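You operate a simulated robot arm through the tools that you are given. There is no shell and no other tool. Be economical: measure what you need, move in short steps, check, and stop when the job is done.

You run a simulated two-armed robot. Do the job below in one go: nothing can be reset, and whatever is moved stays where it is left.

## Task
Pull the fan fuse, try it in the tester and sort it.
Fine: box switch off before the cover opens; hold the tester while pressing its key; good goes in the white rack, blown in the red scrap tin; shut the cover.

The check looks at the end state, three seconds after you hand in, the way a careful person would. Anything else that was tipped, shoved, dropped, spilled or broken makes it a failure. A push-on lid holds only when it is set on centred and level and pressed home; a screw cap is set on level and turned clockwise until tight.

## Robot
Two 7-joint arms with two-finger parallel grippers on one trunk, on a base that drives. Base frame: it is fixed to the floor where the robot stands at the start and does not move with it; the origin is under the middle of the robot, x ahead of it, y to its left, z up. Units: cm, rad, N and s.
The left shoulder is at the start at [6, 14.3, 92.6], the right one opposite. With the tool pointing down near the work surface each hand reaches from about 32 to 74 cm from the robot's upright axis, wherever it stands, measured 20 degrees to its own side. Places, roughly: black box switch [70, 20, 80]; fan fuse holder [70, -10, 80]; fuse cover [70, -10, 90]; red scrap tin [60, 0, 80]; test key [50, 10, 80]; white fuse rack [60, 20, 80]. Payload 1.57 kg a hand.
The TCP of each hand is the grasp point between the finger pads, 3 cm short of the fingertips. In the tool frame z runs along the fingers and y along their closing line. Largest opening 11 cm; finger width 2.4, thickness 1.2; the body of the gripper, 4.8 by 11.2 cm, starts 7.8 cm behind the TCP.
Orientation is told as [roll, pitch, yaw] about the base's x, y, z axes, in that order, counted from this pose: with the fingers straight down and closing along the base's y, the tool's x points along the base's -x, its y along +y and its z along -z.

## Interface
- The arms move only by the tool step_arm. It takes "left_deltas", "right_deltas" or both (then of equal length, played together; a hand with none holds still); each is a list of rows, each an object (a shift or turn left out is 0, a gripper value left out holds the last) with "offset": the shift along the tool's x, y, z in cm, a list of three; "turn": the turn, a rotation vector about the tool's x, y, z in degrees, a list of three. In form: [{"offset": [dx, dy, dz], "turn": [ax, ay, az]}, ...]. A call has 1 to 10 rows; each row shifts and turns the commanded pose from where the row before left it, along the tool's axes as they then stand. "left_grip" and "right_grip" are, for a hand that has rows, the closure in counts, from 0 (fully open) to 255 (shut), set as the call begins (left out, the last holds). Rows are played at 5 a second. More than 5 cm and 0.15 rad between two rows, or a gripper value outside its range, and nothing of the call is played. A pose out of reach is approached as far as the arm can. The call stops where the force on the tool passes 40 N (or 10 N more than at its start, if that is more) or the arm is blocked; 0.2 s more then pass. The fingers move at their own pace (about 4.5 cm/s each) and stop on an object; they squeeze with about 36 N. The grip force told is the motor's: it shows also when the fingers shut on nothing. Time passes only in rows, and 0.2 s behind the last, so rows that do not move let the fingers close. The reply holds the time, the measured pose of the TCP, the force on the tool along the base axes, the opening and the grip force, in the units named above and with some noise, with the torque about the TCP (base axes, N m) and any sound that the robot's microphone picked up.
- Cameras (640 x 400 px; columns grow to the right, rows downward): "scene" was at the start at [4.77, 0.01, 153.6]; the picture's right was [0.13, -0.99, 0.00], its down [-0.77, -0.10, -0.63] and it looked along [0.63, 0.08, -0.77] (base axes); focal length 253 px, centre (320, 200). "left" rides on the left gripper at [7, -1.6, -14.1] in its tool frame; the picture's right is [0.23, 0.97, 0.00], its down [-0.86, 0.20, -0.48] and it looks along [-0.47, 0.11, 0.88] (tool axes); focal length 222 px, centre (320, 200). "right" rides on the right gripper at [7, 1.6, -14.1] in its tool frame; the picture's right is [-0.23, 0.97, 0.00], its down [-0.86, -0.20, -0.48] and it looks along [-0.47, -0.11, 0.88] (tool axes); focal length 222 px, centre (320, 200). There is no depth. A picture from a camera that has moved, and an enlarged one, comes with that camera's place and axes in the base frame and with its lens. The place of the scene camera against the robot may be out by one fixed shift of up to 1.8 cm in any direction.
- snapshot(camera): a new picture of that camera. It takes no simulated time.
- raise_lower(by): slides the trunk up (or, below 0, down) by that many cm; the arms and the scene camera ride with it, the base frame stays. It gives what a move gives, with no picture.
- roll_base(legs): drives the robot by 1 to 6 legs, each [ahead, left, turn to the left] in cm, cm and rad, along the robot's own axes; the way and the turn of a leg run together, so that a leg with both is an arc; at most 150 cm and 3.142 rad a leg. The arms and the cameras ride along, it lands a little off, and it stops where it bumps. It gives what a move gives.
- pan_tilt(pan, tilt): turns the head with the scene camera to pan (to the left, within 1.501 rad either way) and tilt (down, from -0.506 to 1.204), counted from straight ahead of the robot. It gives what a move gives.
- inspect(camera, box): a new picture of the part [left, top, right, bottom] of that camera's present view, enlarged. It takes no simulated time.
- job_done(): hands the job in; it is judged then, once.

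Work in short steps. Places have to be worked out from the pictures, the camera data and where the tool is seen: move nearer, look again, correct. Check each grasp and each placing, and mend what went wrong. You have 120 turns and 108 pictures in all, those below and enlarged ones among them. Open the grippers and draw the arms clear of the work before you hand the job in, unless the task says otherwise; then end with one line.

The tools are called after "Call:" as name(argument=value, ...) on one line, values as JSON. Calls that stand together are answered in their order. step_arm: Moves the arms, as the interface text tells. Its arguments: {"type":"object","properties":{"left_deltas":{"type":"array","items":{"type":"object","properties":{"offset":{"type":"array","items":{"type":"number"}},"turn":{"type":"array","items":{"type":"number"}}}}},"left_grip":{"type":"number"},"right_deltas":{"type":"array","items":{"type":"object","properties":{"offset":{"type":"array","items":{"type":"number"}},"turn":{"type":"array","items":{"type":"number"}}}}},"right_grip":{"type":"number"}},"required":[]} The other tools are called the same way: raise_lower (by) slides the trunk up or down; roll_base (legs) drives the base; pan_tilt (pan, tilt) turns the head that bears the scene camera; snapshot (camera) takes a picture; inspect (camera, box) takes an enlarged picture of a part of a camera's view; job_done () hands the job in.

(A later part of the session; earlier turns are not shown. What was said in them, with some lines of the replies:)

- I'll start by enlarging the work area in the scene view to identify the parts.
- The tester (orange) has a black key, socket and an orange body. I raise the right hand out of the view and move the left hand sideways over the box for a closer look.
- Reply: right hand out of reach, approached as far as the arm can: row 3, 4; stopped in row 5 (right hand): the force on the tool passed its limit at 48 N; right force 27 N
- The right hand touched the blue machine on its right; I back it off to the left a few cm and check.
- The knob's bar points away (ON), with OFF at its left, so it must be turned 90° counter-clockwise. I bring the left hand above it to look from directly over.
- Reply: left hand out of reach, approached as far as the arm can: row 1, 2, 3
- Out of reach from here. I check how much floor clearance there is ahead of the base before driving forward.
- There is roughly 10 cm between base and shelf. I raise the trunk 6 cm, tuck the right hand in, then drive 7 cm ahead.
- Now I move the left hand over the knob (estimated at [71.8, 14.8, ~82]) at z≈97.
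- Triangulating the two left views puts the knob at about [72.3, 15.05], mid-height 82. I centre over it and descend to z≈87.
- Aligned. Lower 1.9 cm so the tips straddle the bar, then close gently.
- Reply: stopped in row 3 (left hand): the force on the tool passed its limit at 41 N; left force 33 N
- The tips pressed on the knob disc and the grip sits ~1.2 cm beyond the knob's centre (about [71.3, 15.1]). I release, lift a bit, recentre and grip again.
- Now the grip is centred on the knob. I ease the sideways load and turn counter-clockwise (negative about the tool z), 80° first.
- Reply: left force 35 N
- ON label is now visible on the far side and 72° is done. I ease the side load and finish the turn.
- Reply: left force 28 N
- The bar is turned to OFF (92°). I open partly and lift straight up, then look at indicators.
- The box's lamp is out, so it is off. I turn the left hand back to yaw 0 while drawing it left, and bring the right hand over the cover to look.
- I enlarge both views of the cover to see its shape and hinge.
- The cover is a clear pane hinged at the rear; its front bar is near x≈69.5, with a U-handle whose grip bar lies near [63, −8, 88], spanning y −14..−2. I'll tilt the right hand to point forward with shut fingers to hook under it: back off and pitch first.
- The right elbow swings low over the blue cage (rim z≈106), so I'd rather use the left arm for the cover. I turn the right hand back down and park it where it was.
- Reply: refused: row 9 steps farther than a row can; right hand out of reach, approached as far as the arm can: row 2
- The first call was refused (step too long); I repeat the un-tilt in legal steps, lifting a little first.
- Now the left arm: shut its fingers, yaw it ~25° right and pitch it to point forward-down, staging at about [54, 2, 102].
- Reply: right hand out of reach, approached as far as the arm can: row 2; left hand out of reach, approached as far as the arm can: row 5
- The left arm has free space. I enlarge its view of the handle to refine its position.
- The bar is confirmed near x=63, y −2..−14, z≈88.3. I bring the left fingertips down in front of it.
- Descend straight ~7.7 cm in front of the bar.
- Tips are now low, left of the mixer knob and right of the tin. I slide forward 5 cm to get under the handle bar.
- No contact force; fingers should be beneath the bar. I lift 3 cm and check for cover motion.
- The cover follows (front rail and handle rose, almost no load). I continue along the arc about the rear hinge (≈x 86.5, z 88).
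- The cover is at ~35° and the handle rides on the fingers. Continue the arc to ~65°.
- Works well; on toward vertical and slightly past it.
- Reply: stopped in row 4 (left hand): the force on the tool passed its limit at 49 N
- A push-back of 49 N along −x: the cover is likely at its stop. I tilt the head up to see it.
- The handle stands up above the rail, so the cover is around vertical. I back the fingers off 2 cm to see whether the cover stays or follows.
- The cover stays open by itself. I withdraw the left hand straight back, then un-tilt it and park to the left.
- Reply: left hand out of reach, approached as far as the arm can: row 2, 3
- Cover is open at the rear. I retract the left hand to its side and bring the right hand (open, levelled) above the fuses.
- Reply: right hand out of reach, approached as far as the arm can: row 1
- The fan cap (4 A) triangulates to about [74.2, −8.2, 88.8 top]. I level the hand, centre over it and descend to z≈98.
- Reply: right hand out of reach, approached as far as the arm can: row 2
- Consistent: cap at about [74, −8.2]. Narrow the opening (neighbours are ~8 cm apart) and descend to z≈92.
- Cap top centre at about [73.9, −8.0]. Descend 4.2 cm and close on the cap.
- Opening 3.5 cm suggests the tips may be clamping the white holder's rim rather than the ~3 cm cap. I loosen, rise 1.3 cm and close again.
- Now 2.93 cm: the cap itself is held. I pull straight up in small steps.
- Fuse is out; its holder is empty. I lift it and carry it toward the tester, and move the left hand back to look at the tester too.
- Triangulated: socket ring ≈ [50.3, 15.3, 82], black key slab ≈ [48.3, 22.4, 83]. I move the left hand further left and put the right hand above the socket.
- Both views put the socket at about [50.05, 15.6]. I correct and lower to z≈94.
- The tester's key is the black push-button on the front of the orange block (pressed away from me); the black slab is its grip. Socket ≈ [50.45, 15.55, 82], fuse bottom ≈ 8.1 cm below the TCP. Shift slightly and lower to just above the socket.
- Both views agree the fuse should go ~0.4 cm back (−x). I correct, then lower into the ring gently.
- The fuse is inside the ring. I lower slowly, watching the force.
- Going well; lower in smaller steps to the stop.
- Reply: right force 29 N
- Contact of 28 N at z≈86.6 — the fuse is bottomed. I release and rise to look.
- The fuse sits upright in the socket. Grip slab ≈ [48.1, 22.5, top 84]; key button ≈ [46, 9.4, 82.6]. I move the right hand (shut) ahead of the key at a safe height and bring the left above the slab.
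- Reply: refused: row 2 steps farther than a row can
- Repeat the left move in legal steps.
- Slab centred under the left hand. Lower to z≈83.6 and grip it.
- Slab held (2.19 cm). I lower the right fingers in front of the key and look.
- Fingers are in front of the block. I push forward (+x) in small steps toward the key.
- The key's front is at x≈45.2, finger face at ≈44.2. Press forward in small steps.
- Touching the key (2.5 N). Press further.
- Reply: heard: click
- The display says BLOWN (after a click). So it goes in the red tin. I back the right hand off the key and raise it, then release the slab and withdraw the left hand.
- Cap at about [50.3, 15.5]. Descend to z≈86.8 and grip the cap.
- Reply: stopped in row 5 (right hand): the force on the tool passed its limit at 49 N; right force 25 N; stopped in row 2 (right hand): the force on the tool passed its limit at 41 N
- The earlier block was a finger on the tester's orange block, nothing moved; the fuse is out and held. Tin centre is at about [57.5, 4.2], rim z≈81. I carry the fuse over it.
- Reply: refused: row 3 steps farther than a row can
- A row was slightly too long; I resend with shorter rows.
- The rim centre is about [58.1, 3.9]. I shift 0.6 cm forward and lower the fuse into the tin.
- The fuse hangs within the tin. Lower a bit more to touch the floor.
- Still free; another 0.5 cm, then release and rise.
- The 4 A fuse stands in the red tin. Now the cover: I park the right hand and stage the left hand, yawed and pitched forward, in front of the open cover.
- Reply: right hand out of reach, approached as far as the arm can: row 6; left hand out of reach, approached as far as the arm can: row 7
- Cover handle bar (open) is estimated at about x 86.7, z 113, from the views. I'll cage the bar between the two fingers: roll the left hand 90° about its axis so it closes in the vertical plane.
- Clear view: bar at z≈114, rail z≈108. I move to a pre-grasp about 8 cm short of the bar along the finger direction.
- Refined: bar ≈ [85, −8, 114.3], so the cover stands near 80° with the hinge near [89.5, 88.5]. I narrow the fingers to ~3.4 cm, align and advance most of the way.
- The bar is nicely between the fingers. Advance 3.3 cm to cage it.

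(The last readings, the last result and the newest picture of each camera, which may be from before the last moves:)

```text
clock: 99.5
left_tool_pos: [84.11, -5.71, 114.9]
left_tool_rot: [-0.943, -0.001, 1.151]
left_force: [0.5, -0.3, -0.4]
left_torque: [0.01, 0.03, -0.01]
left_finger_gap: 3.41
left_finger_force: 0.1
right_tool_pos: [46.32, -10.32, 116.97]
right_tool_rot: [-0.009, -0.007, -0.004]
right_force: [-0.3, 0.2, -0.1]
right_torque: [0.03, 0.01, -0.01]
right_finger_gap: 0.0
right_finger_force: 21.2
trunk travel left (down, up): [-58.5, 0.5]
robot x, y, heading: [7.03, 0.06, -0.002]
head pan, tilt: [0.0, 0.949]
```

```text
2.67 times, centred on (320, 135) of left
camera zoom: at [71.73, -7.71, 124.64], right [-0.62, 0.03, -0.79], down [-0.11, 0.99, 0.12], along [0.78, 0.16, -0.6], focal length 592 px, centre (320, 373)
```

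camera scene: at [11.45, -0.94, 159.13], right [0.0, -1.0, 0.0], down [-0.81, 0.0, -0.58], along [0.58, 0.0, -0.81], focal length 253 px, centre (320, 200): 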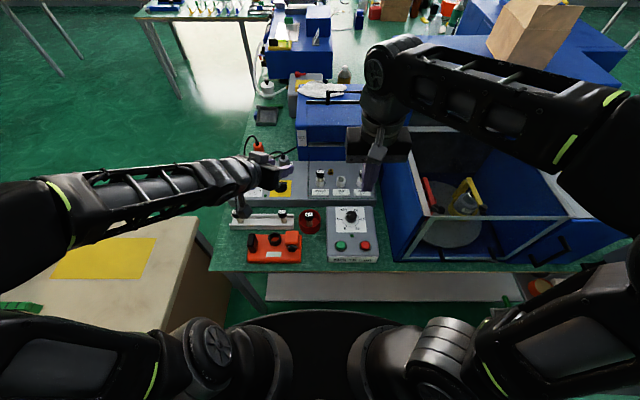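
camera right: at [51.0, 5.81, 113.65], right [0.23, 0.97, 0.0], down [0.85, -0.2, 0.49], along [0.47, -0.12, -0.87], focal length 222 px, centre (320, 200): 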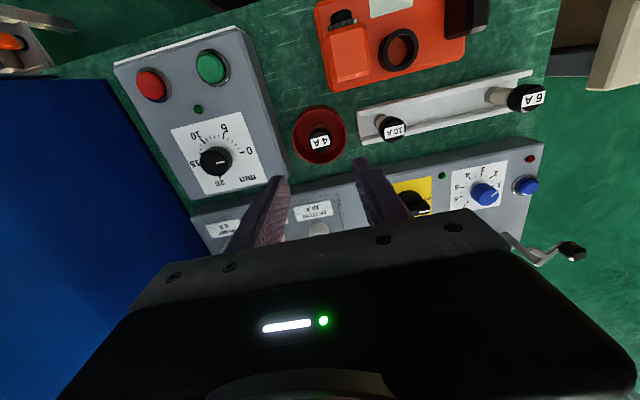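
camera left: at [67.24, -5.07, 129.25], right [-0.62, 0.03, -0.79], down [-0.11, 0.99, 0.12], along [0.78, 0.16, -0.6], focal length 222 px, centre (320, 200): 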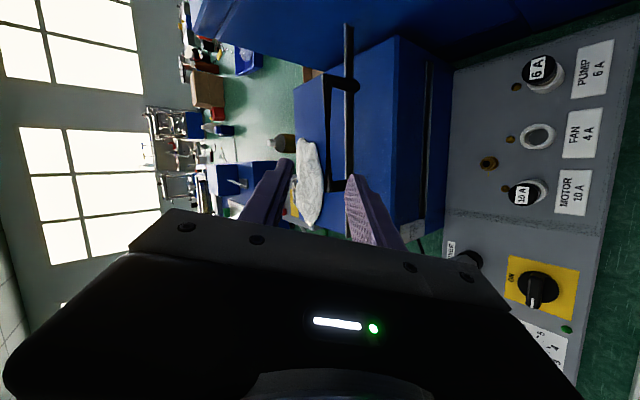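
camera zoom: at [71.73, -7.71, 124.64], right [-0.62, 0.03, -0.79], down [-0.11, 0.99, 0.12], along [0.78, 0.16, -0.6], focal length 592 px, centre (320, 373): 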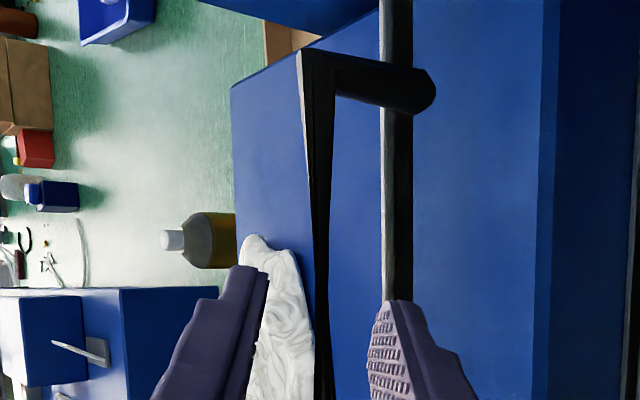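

The bar is caged about 1 cm beyond the TCP. I narrow slightly (no squeeze) and swing along the arc from 80° to 60°.

Call:
step_arm(left_deltas=[{"offset": [0, 0, 0]}, {"offset": [0.9, 1.66, -1.27]}, {"offset": [0.9, 1.66, -1.27]}, {"offset": [0.86, 1.9, -1.0]}, {"offset": [0.86, 1.9, -1.0]}, {"offset": [0, 0, 0]}], left_grip=192)

Call:
inspect(camera="left", box=[200, 60, 440, 210])

```text
clock: 100.9
left_tool_pos: [75.55, -5.64, 111.86]
left_tool_rot: [-0.94, 0.002, 1.15]
left_force: [-0.5, -0.3, 0.1]
left_torque: [-0.01, -0.01, -0.01]
left_finger_gap: 2.72
left_finger_force: 0.0
right_tool_pos: [46.25, -10.46, 116.91]
right_tool_rot: [-0.009, -0.007, -0.003]
right_force: [-0.6, 0.4, 0.7]
right_torque: [0.01, 0.03, 0.02]
right_finger_gap: 0.0
right_finger_force: 21.3
trunk travel left (down, up): [-58.5, 0.5]
robot x, y, heading: [7.27, 0.13, -0.001]
head pan, tilt: [0.0, 0.949]
```

```text
2.67 times, centred on (320, 135) of left
camera zoom: at [63.11, -7.7, 121.4], right [-0.62, 0.03, -0.79], down [-0.11, 0.99, 0.12], along [0.78, 0.16, -0.61], focal length 592 px, centre (320, 373)
```

zoom: 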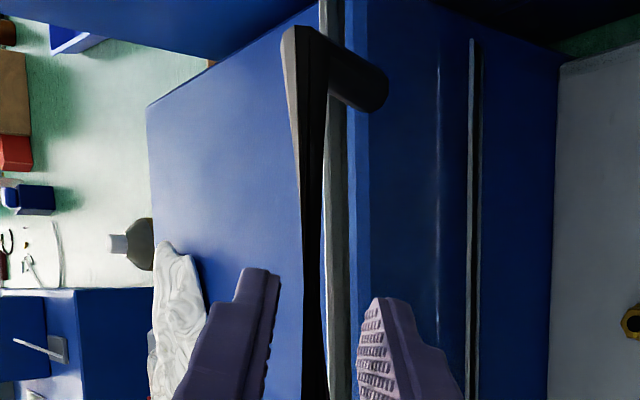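

The cover follows in the cage. Continue 60° → 30°.

Call:
step_arm(left_deltas=[{"offset": [0.78, 2.11, -0.61]}, {"offset": [0.78, 2.11, -0.61]}, {"offset": [0.65, 2.15, -0.24]}, {"offset": [0.65, 2.15, -0.24]}, {"offset": [0.55, 2.26, 0.12]}, {"offset": [0.55, 2.26, 0.12]}, {"offset": [0, 0, 0]}])

Call:
inspect(camera="left", box=[200, 60, 440, 210])

```text
clock: 102.5
left_tool_pos: [65.82, -5.65, 102.31]
left_tool_rot: [-0.942, 0.001, 1.15]
left_force: [-0.3, 0.9, 0.2]
left_torque: [-0.01, 0.0, -0.01]
left_finger_gap: 2.73
left_finger_force: 0.1
right_tool_pos: [46.26, -10.37, 117.01]
right_tool_rot: [-0.007, -0.008, -0.003]
right_force: [0.0, -1.1, 0.2]
right_torque: [0.0, 0.02, 0.02]
right_finger_gap: 0.02
right_finger_force: 21.1
trunk travel left (down, up): [-58.5, 0.5]
robot x, y, heading: [6.91, 0.12, 0.002]
head pan, tilt: [0.0, 0.949]
```

```text
2.67 times, centred on (320, 135) of left
camera zoom: at [53.44, -7.72, 111.85], right [-0.62, 0.03, -0.79], down [-0.11, 0.99, 0.12], along [0.78, 0.16, -0.6], focal length 592 px, centre (320, 373)
```

zoom: 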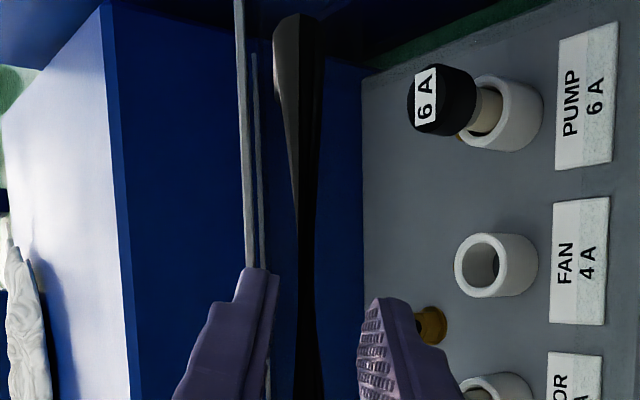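

Continue 30° → 10°.

Call:
step_arm(left_deltas=[{"offset": [0.39, 2.21, 0.53]}, {"offset": [0.39, 2.21, 0.53]}, {"offset": [0.25, 2.1, 0.85]}, {"offset": [0.25, 2.1, 0.85]}, {"offset": [0, 0, 0]}])

Call:
inspect(camera="left", box=[200, 60, 440, 210])

```text
clock: 103.7
left_tool_pos: [62.65, -5.52, 93.66]
left_tool_rot: [-0.944, 0.001, 1.15]
left_force: [-0.6, 0.1, 0.7]
left_torque: [0.0, 0.03, 0.0]
left_finger_gap: 2.72
left_finger_force: 0.1
right_tool_pos: [46.23, -10.44, 117.02]
right_tool_rot: [-0.009, -0.006, -0.003]
right_force: [-1.2, -0.2, -0.4]
right_torque: [0.02, 0.03, 0.02]
right_finger_gap: 0.02
right_finger_force: 21.4
trunk travel left (down, up): [-58.5, 0.5]
robot x, y, heading: [7.09, 0.51, -0.003]
head pan, tilt: [0.0, 0.949]
```

```text
2.67 times, centred on (320, 135) of left
camera zoom: at [50.3, -7.64, 103.23], right [-0.62, 0.03, -0.79], down [-0.11, 0.99, 0.12], along [0.78, 0.16, -0.6], focal length 592 px, centre (320, 373)
```

zoom: 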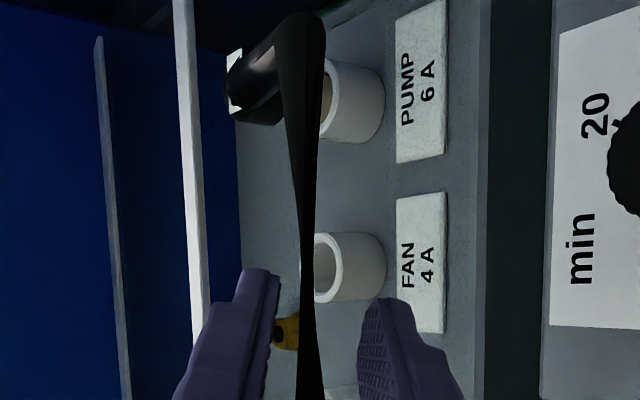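

Finish the last few centimetres, watching for contact.

Call:
step_arm(left_deltas=[{"offset": [0.08, 1.6, 0.94]}, {"offset": [0.08, 1.6, 0.94]}, {"offset": [0, 0.4, 0.3]}, {"offset": [0, 0.4, 0.3]}, {"offset": [0, 0, 0]}])

Call:
inspect(camera="left", box=[200, 60, 440, 210])

```text
clock: 104.9
left_tool_pos: [62.3, -5.67, 88.96]
left_tool_rot: [-0.942, 0.001, 1.15]
left_force: [1.2, 0.3, 2.1]
left_torque: [-0.04, -0.02, -0.01]
left_finger_gap: 2.96
left_finger_force: 1.5
right_tool_pos: [46.36, -10.25, 116.95]
right_tool_rot: [-0.009, -0.006, -0.003]
right_force: [0.3, 0.0, 0.3]
right_torque: [-0.02, 0.03, 0.01]
right_finger_gap: 0.01
right_finger_force: 21.2
trunk travel left (down, up): [-58.5, 0.5]
robot x, y, heading: [7.24, -0.12, 0.001]
head pan, tilt: [0.0, 0.949]
```

```text
2.67 times, centred on (320, 135) of left
camera zoom: at [49.94, -7.72, 98.58], right [-0.61, 0.03, -0.79], down [-0.11, 0.99, 0.12], along [0.78, 0.16, -0.6], focal length 592 px, centre (320, 373)
```

zoom: 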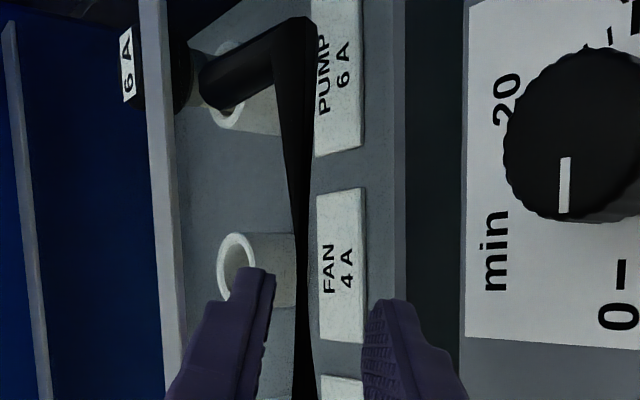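

Upper finger now bears on the bar with the cover stopped: closed. I press a touch more, recentre, and withdraw back along the finger axis.

Call:
step_arm(left_deltas=[{"offset": [0, 0.4, 0]}, {"offset": [0, 0, 0]}])

Call:
step_arm(left_deltas=[{"offset": [0, -0.9, 0]}, {"offset": [0, 0, 0]}, {"offset": [0, 0, -2]}, {"offset": [0, 0, -3]}, {"offset": [0, 0, -4]}, {"offset": [0, 0, -4]}, {"offset": [0, 0, 0]}], left_grip=176)

Call:
snapshot(camera="scene")

Call:
snapshot(camera="left")

```text
clock: 105.5
left_tool_pos: [62.15, -5.51, 88.64]
left_tool_rot: [-0.944, 0.001, 1.15]
left_force: [5.6, -2.0, 8.4]
left_torque: [-0.17, -0.04, 0.03]
left_finger_gap: 3.56
left_finger_force: 4.4
right_tool_pos: [46.35, -10.4, 116.87]
right_tool_rot: [-0.009, -0.007, -0.003]
right_force: [0.1, 0.0, -0.2]
right_torque: [-0.01, 0.02, 0.01]
right_finger_gap: 0.01
right_finger_force: 21.4
trunk travel left (down, up): [-58.5, 0.5]
robot x, y, heading: [6.89, 0.11, 0.003]
head pan, tilt: [0.0, 0.949]
```

```text
clock: 107.1
left_tool_pos: [53.02, -1.3, 96.96]
left_tool_rot: [-0.94, 0.0, 1.149]
left_force: [0.8, 0.2, -0.7]
left_torque: [0.0, -0.01, -0.02]
left_finger_gap: 3.4
left_finger_force: 0.1
right_tool_pos: [46.35, -10.35, 116.95]
right_tool_rot: [-0.009, -0.007, -0.002]
right_force: [0.9, -0.2, 0.1]
right_torque: [0.01, 0.02, 0.01]
right_finger_gap: 0.02
right_finger_force: 21.3
trunk travel left (down, up): [-58.5, 0.5]
robot x, y, heading: [7.16, -0.04, 0.0]
head pan, tilt: [0.0, 0.949]
```

```text
18 pictures are left
camera scene: at [11.5, -0.99, 159.12], right [0.0, -1.0, 0.0], down [-0.81, 0.0, -0.58], along [0.58, 0.0, -0.81], focal length 253 px, centre (320, 200)
```

scene: 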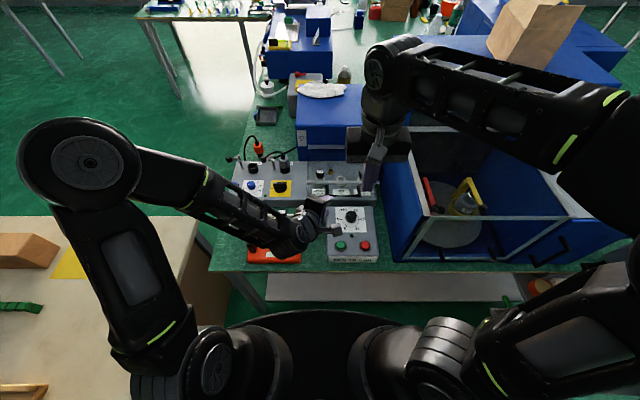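

```text
17 pictures are left
camera left: at [40.62, -3.52, 106.64], right [-0.62, 0.03, -0.79], down [-0.11, 0.99, 0.12], along [0.78, 0.16, -0.61], focal length 222 px, centre (320, 200)
```

left: 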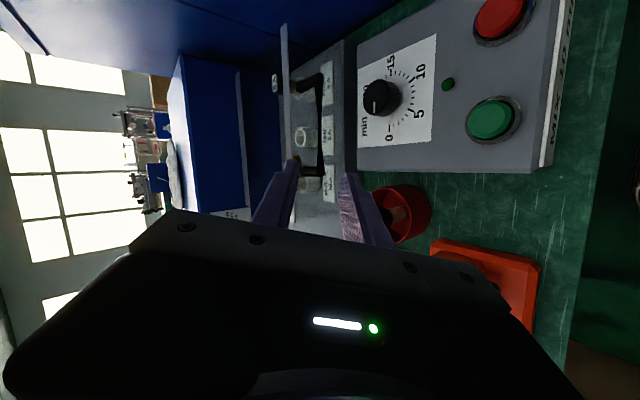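

The cover is shut. I lift the left hand and draw it off to the left, opening both grippers, then check everything.

Call:
step_arm(left_deltas=[{"offset": [0, -3.6, -2.6]}, {"offset": [0, -3.6, -2.6]}, {"offset": [-3.65, 0.96, -1.32]}, {"offset": [-3.65, 0.96, -1.32]}, {"offset": [-3.65, 0.96, -1.32]}, {"offset": [-3.65, 0.96, -1.32]}, {"offset": [-3.65, 0.96, -1.32]}, {"offset": [-3.65, 0.96, -1.32]}, {"offset": [0, 0, 0]}])

Call:
step_arm(left_deltas=[{"offset": [0, 0, 0]}, {"offset": [0, 0, 0]}, {"offset": [0, 0, 0]}], right_deltas=[{"offset": [0, 0, 0]}, {"offset": [0, 0, 0]}, {"offset": [0, 0, 0]}], left_grip=0, right_grip=0)

Call:
inspect(camera="scene", box=[210, 130, 410, 280])

Call:
snapshot(camera="right")

```text
clock: 109.1
left_tool_pos: [55.16, 21.8, 106.62]
left_tool_rot: [-0.941, -0.002, 1.151]
left_force: [-0.6, -0.5, -0.4]
left_torque: [0.04, 0.0, 0.01]
left_finger_gap: 3.41
left_finger_force: 0.1
left hand out of reach, approached as far as the arm can: row 3, 4, 5
right_tool_pos: [46.37, -10.69, 116.93]
right_tool_rot: [-0.008, -0.007, -0.004]
right_force: [-0.2, -0.3, -0.4]
right_torque: [0.05, 0.02, 0.0]
right_finger_gap: 0.0
right_finger_force: 21.8
trunk travel left (down, up): [-58.5, 0.5]
robot x, y, heading: [6.68, -0.01, 0.001]
head pan, tilt: [0.0, 0.949]
```

```text
clock: 109.9
left_tool_pos: [55.22, 21.98, 106.51]
left_tool_rot: [-0.941, 0.0, 1.15]
left_force: [-0.2, 0.7, -0.4]
left_torque: [-0.03, 0.0, -0.02]
left_finger_gap: 10.42
left_finger_force: 0.1
right_tool_pos: [46.42, -10.39, 117.12]
right_tool_rot: [-0.009, -0.006, -0.004]
right_force: [-0.2, -0.4, 0.4]
right_torque: [0.01, -0.05, 0.02]
right_finger_gap: 6.79
right_finger_force: 0.1
trunk travel left (down, up): [-58.5, 0.5]
robot x, y, heading: [7.04, 0.03, 0.001]
head pan, tilt: [0.0, 0.949]
```

```text
2.67 times, centred on (310, 205) of scene
camera zoom: at [11.42, -1.0, 159.13], right [0.0, -1.0, 0.0], down [-0.81, 0.0, -0.58], along [0.58, 0.0, -0.81], focal length 675 px, centre (347, 187)
```

zoom: 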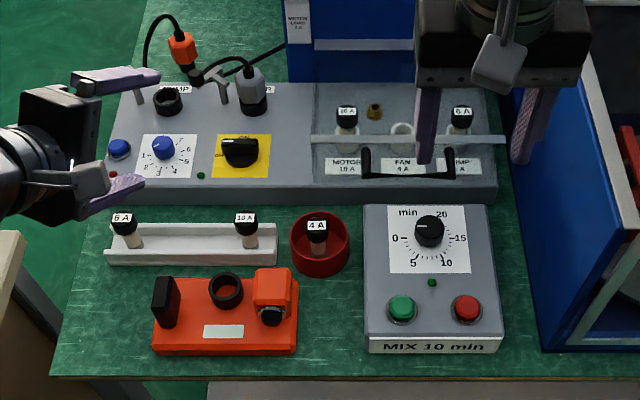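

```text
15 pictures are left
camera right: at [39.24, -8.52, 131.13], right [0.23, 0.97, -0.01], down [0.85, -0.2, 0.49], along [0.47, -0.12, -0.87], focal length 222 px, centre (320, 200)
```

right: 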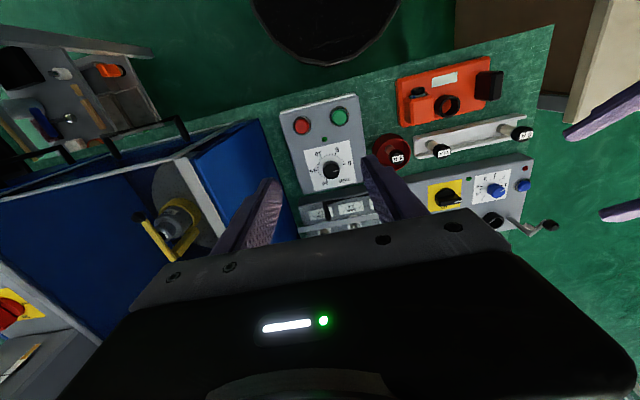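

Everything is in place: switch off, cover shut, blown fuse in the red tin, others untouched. I draw both hands a bit further clear before handing in.

Call:
step_arm(left_deltas=[{"offset": [0, -2, -3]}, {"offset": [-3, 0, -3]}, {"offset": [-3, 0, -2]}, {"offset": [0, 0, 0]}], right_deltas=[{"offset": [1.5, 0, 0]}, {"offset": [1.5, 0, 0]}, {"offset": [0, 0, 0]}, {"offset": [0, 0, 0]}])

Call:
snapshot(camera="scene")

```text
clock: 110.9
left_tool_pos: [52.68, 29.71, 112.85]
left_tool_rot: [-0.944, 0.0, 1.15]
left_force: [0.0, 0.1, 0.1]
left_torque: [-0.04, 0.01, 0.02]
left_finger_gap: 11.0
left_finger_force: 0.2
right_tool_pos: [43.29, -10.34, 116.84]
right_tool_rot: [-0.005, -0.007, -0.002]
right_force: [0.1, -0.8, -0.3]
right_torque: [0.0, 0.01, 0.01]
right_finger_gap: 11.01
right_finger_force: 0.0
trunk travel left (down, up): [-58.5, 0.5]
robot x, y, heading: [7.2, 0.14, 0.002]
head pan, tilt: [0.0, 0.949]
```

```text
14 pictures are left
camera scene: at [11.41, -0.99, 159.13], right [0.0, -1.0, 0.0], down [-0.81, 0.0, -0.58], along [0.58, 0.0, -0.81], focal length 253 px, centre (320, 200)
```

scene: 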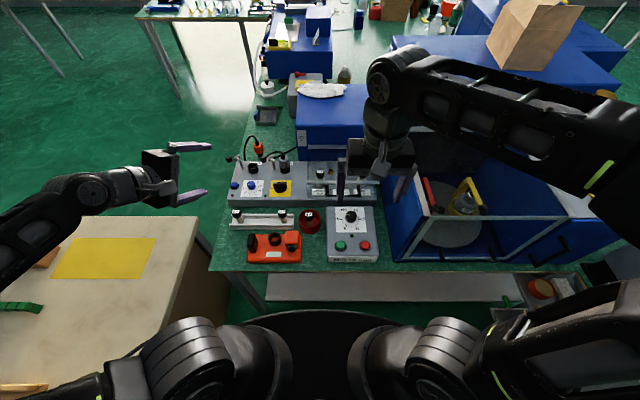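

Both hands are open and clear; the job is complete, so I hand it in.

Call:
job_done()

```text
The job is handed in.
```

The fan fuse tested BLOWN and is in the red scrap tin; the box switch was turned off before I opened the cover, the cover is shut again, and my right hand brushed the blue machine once early on with no visible effect.
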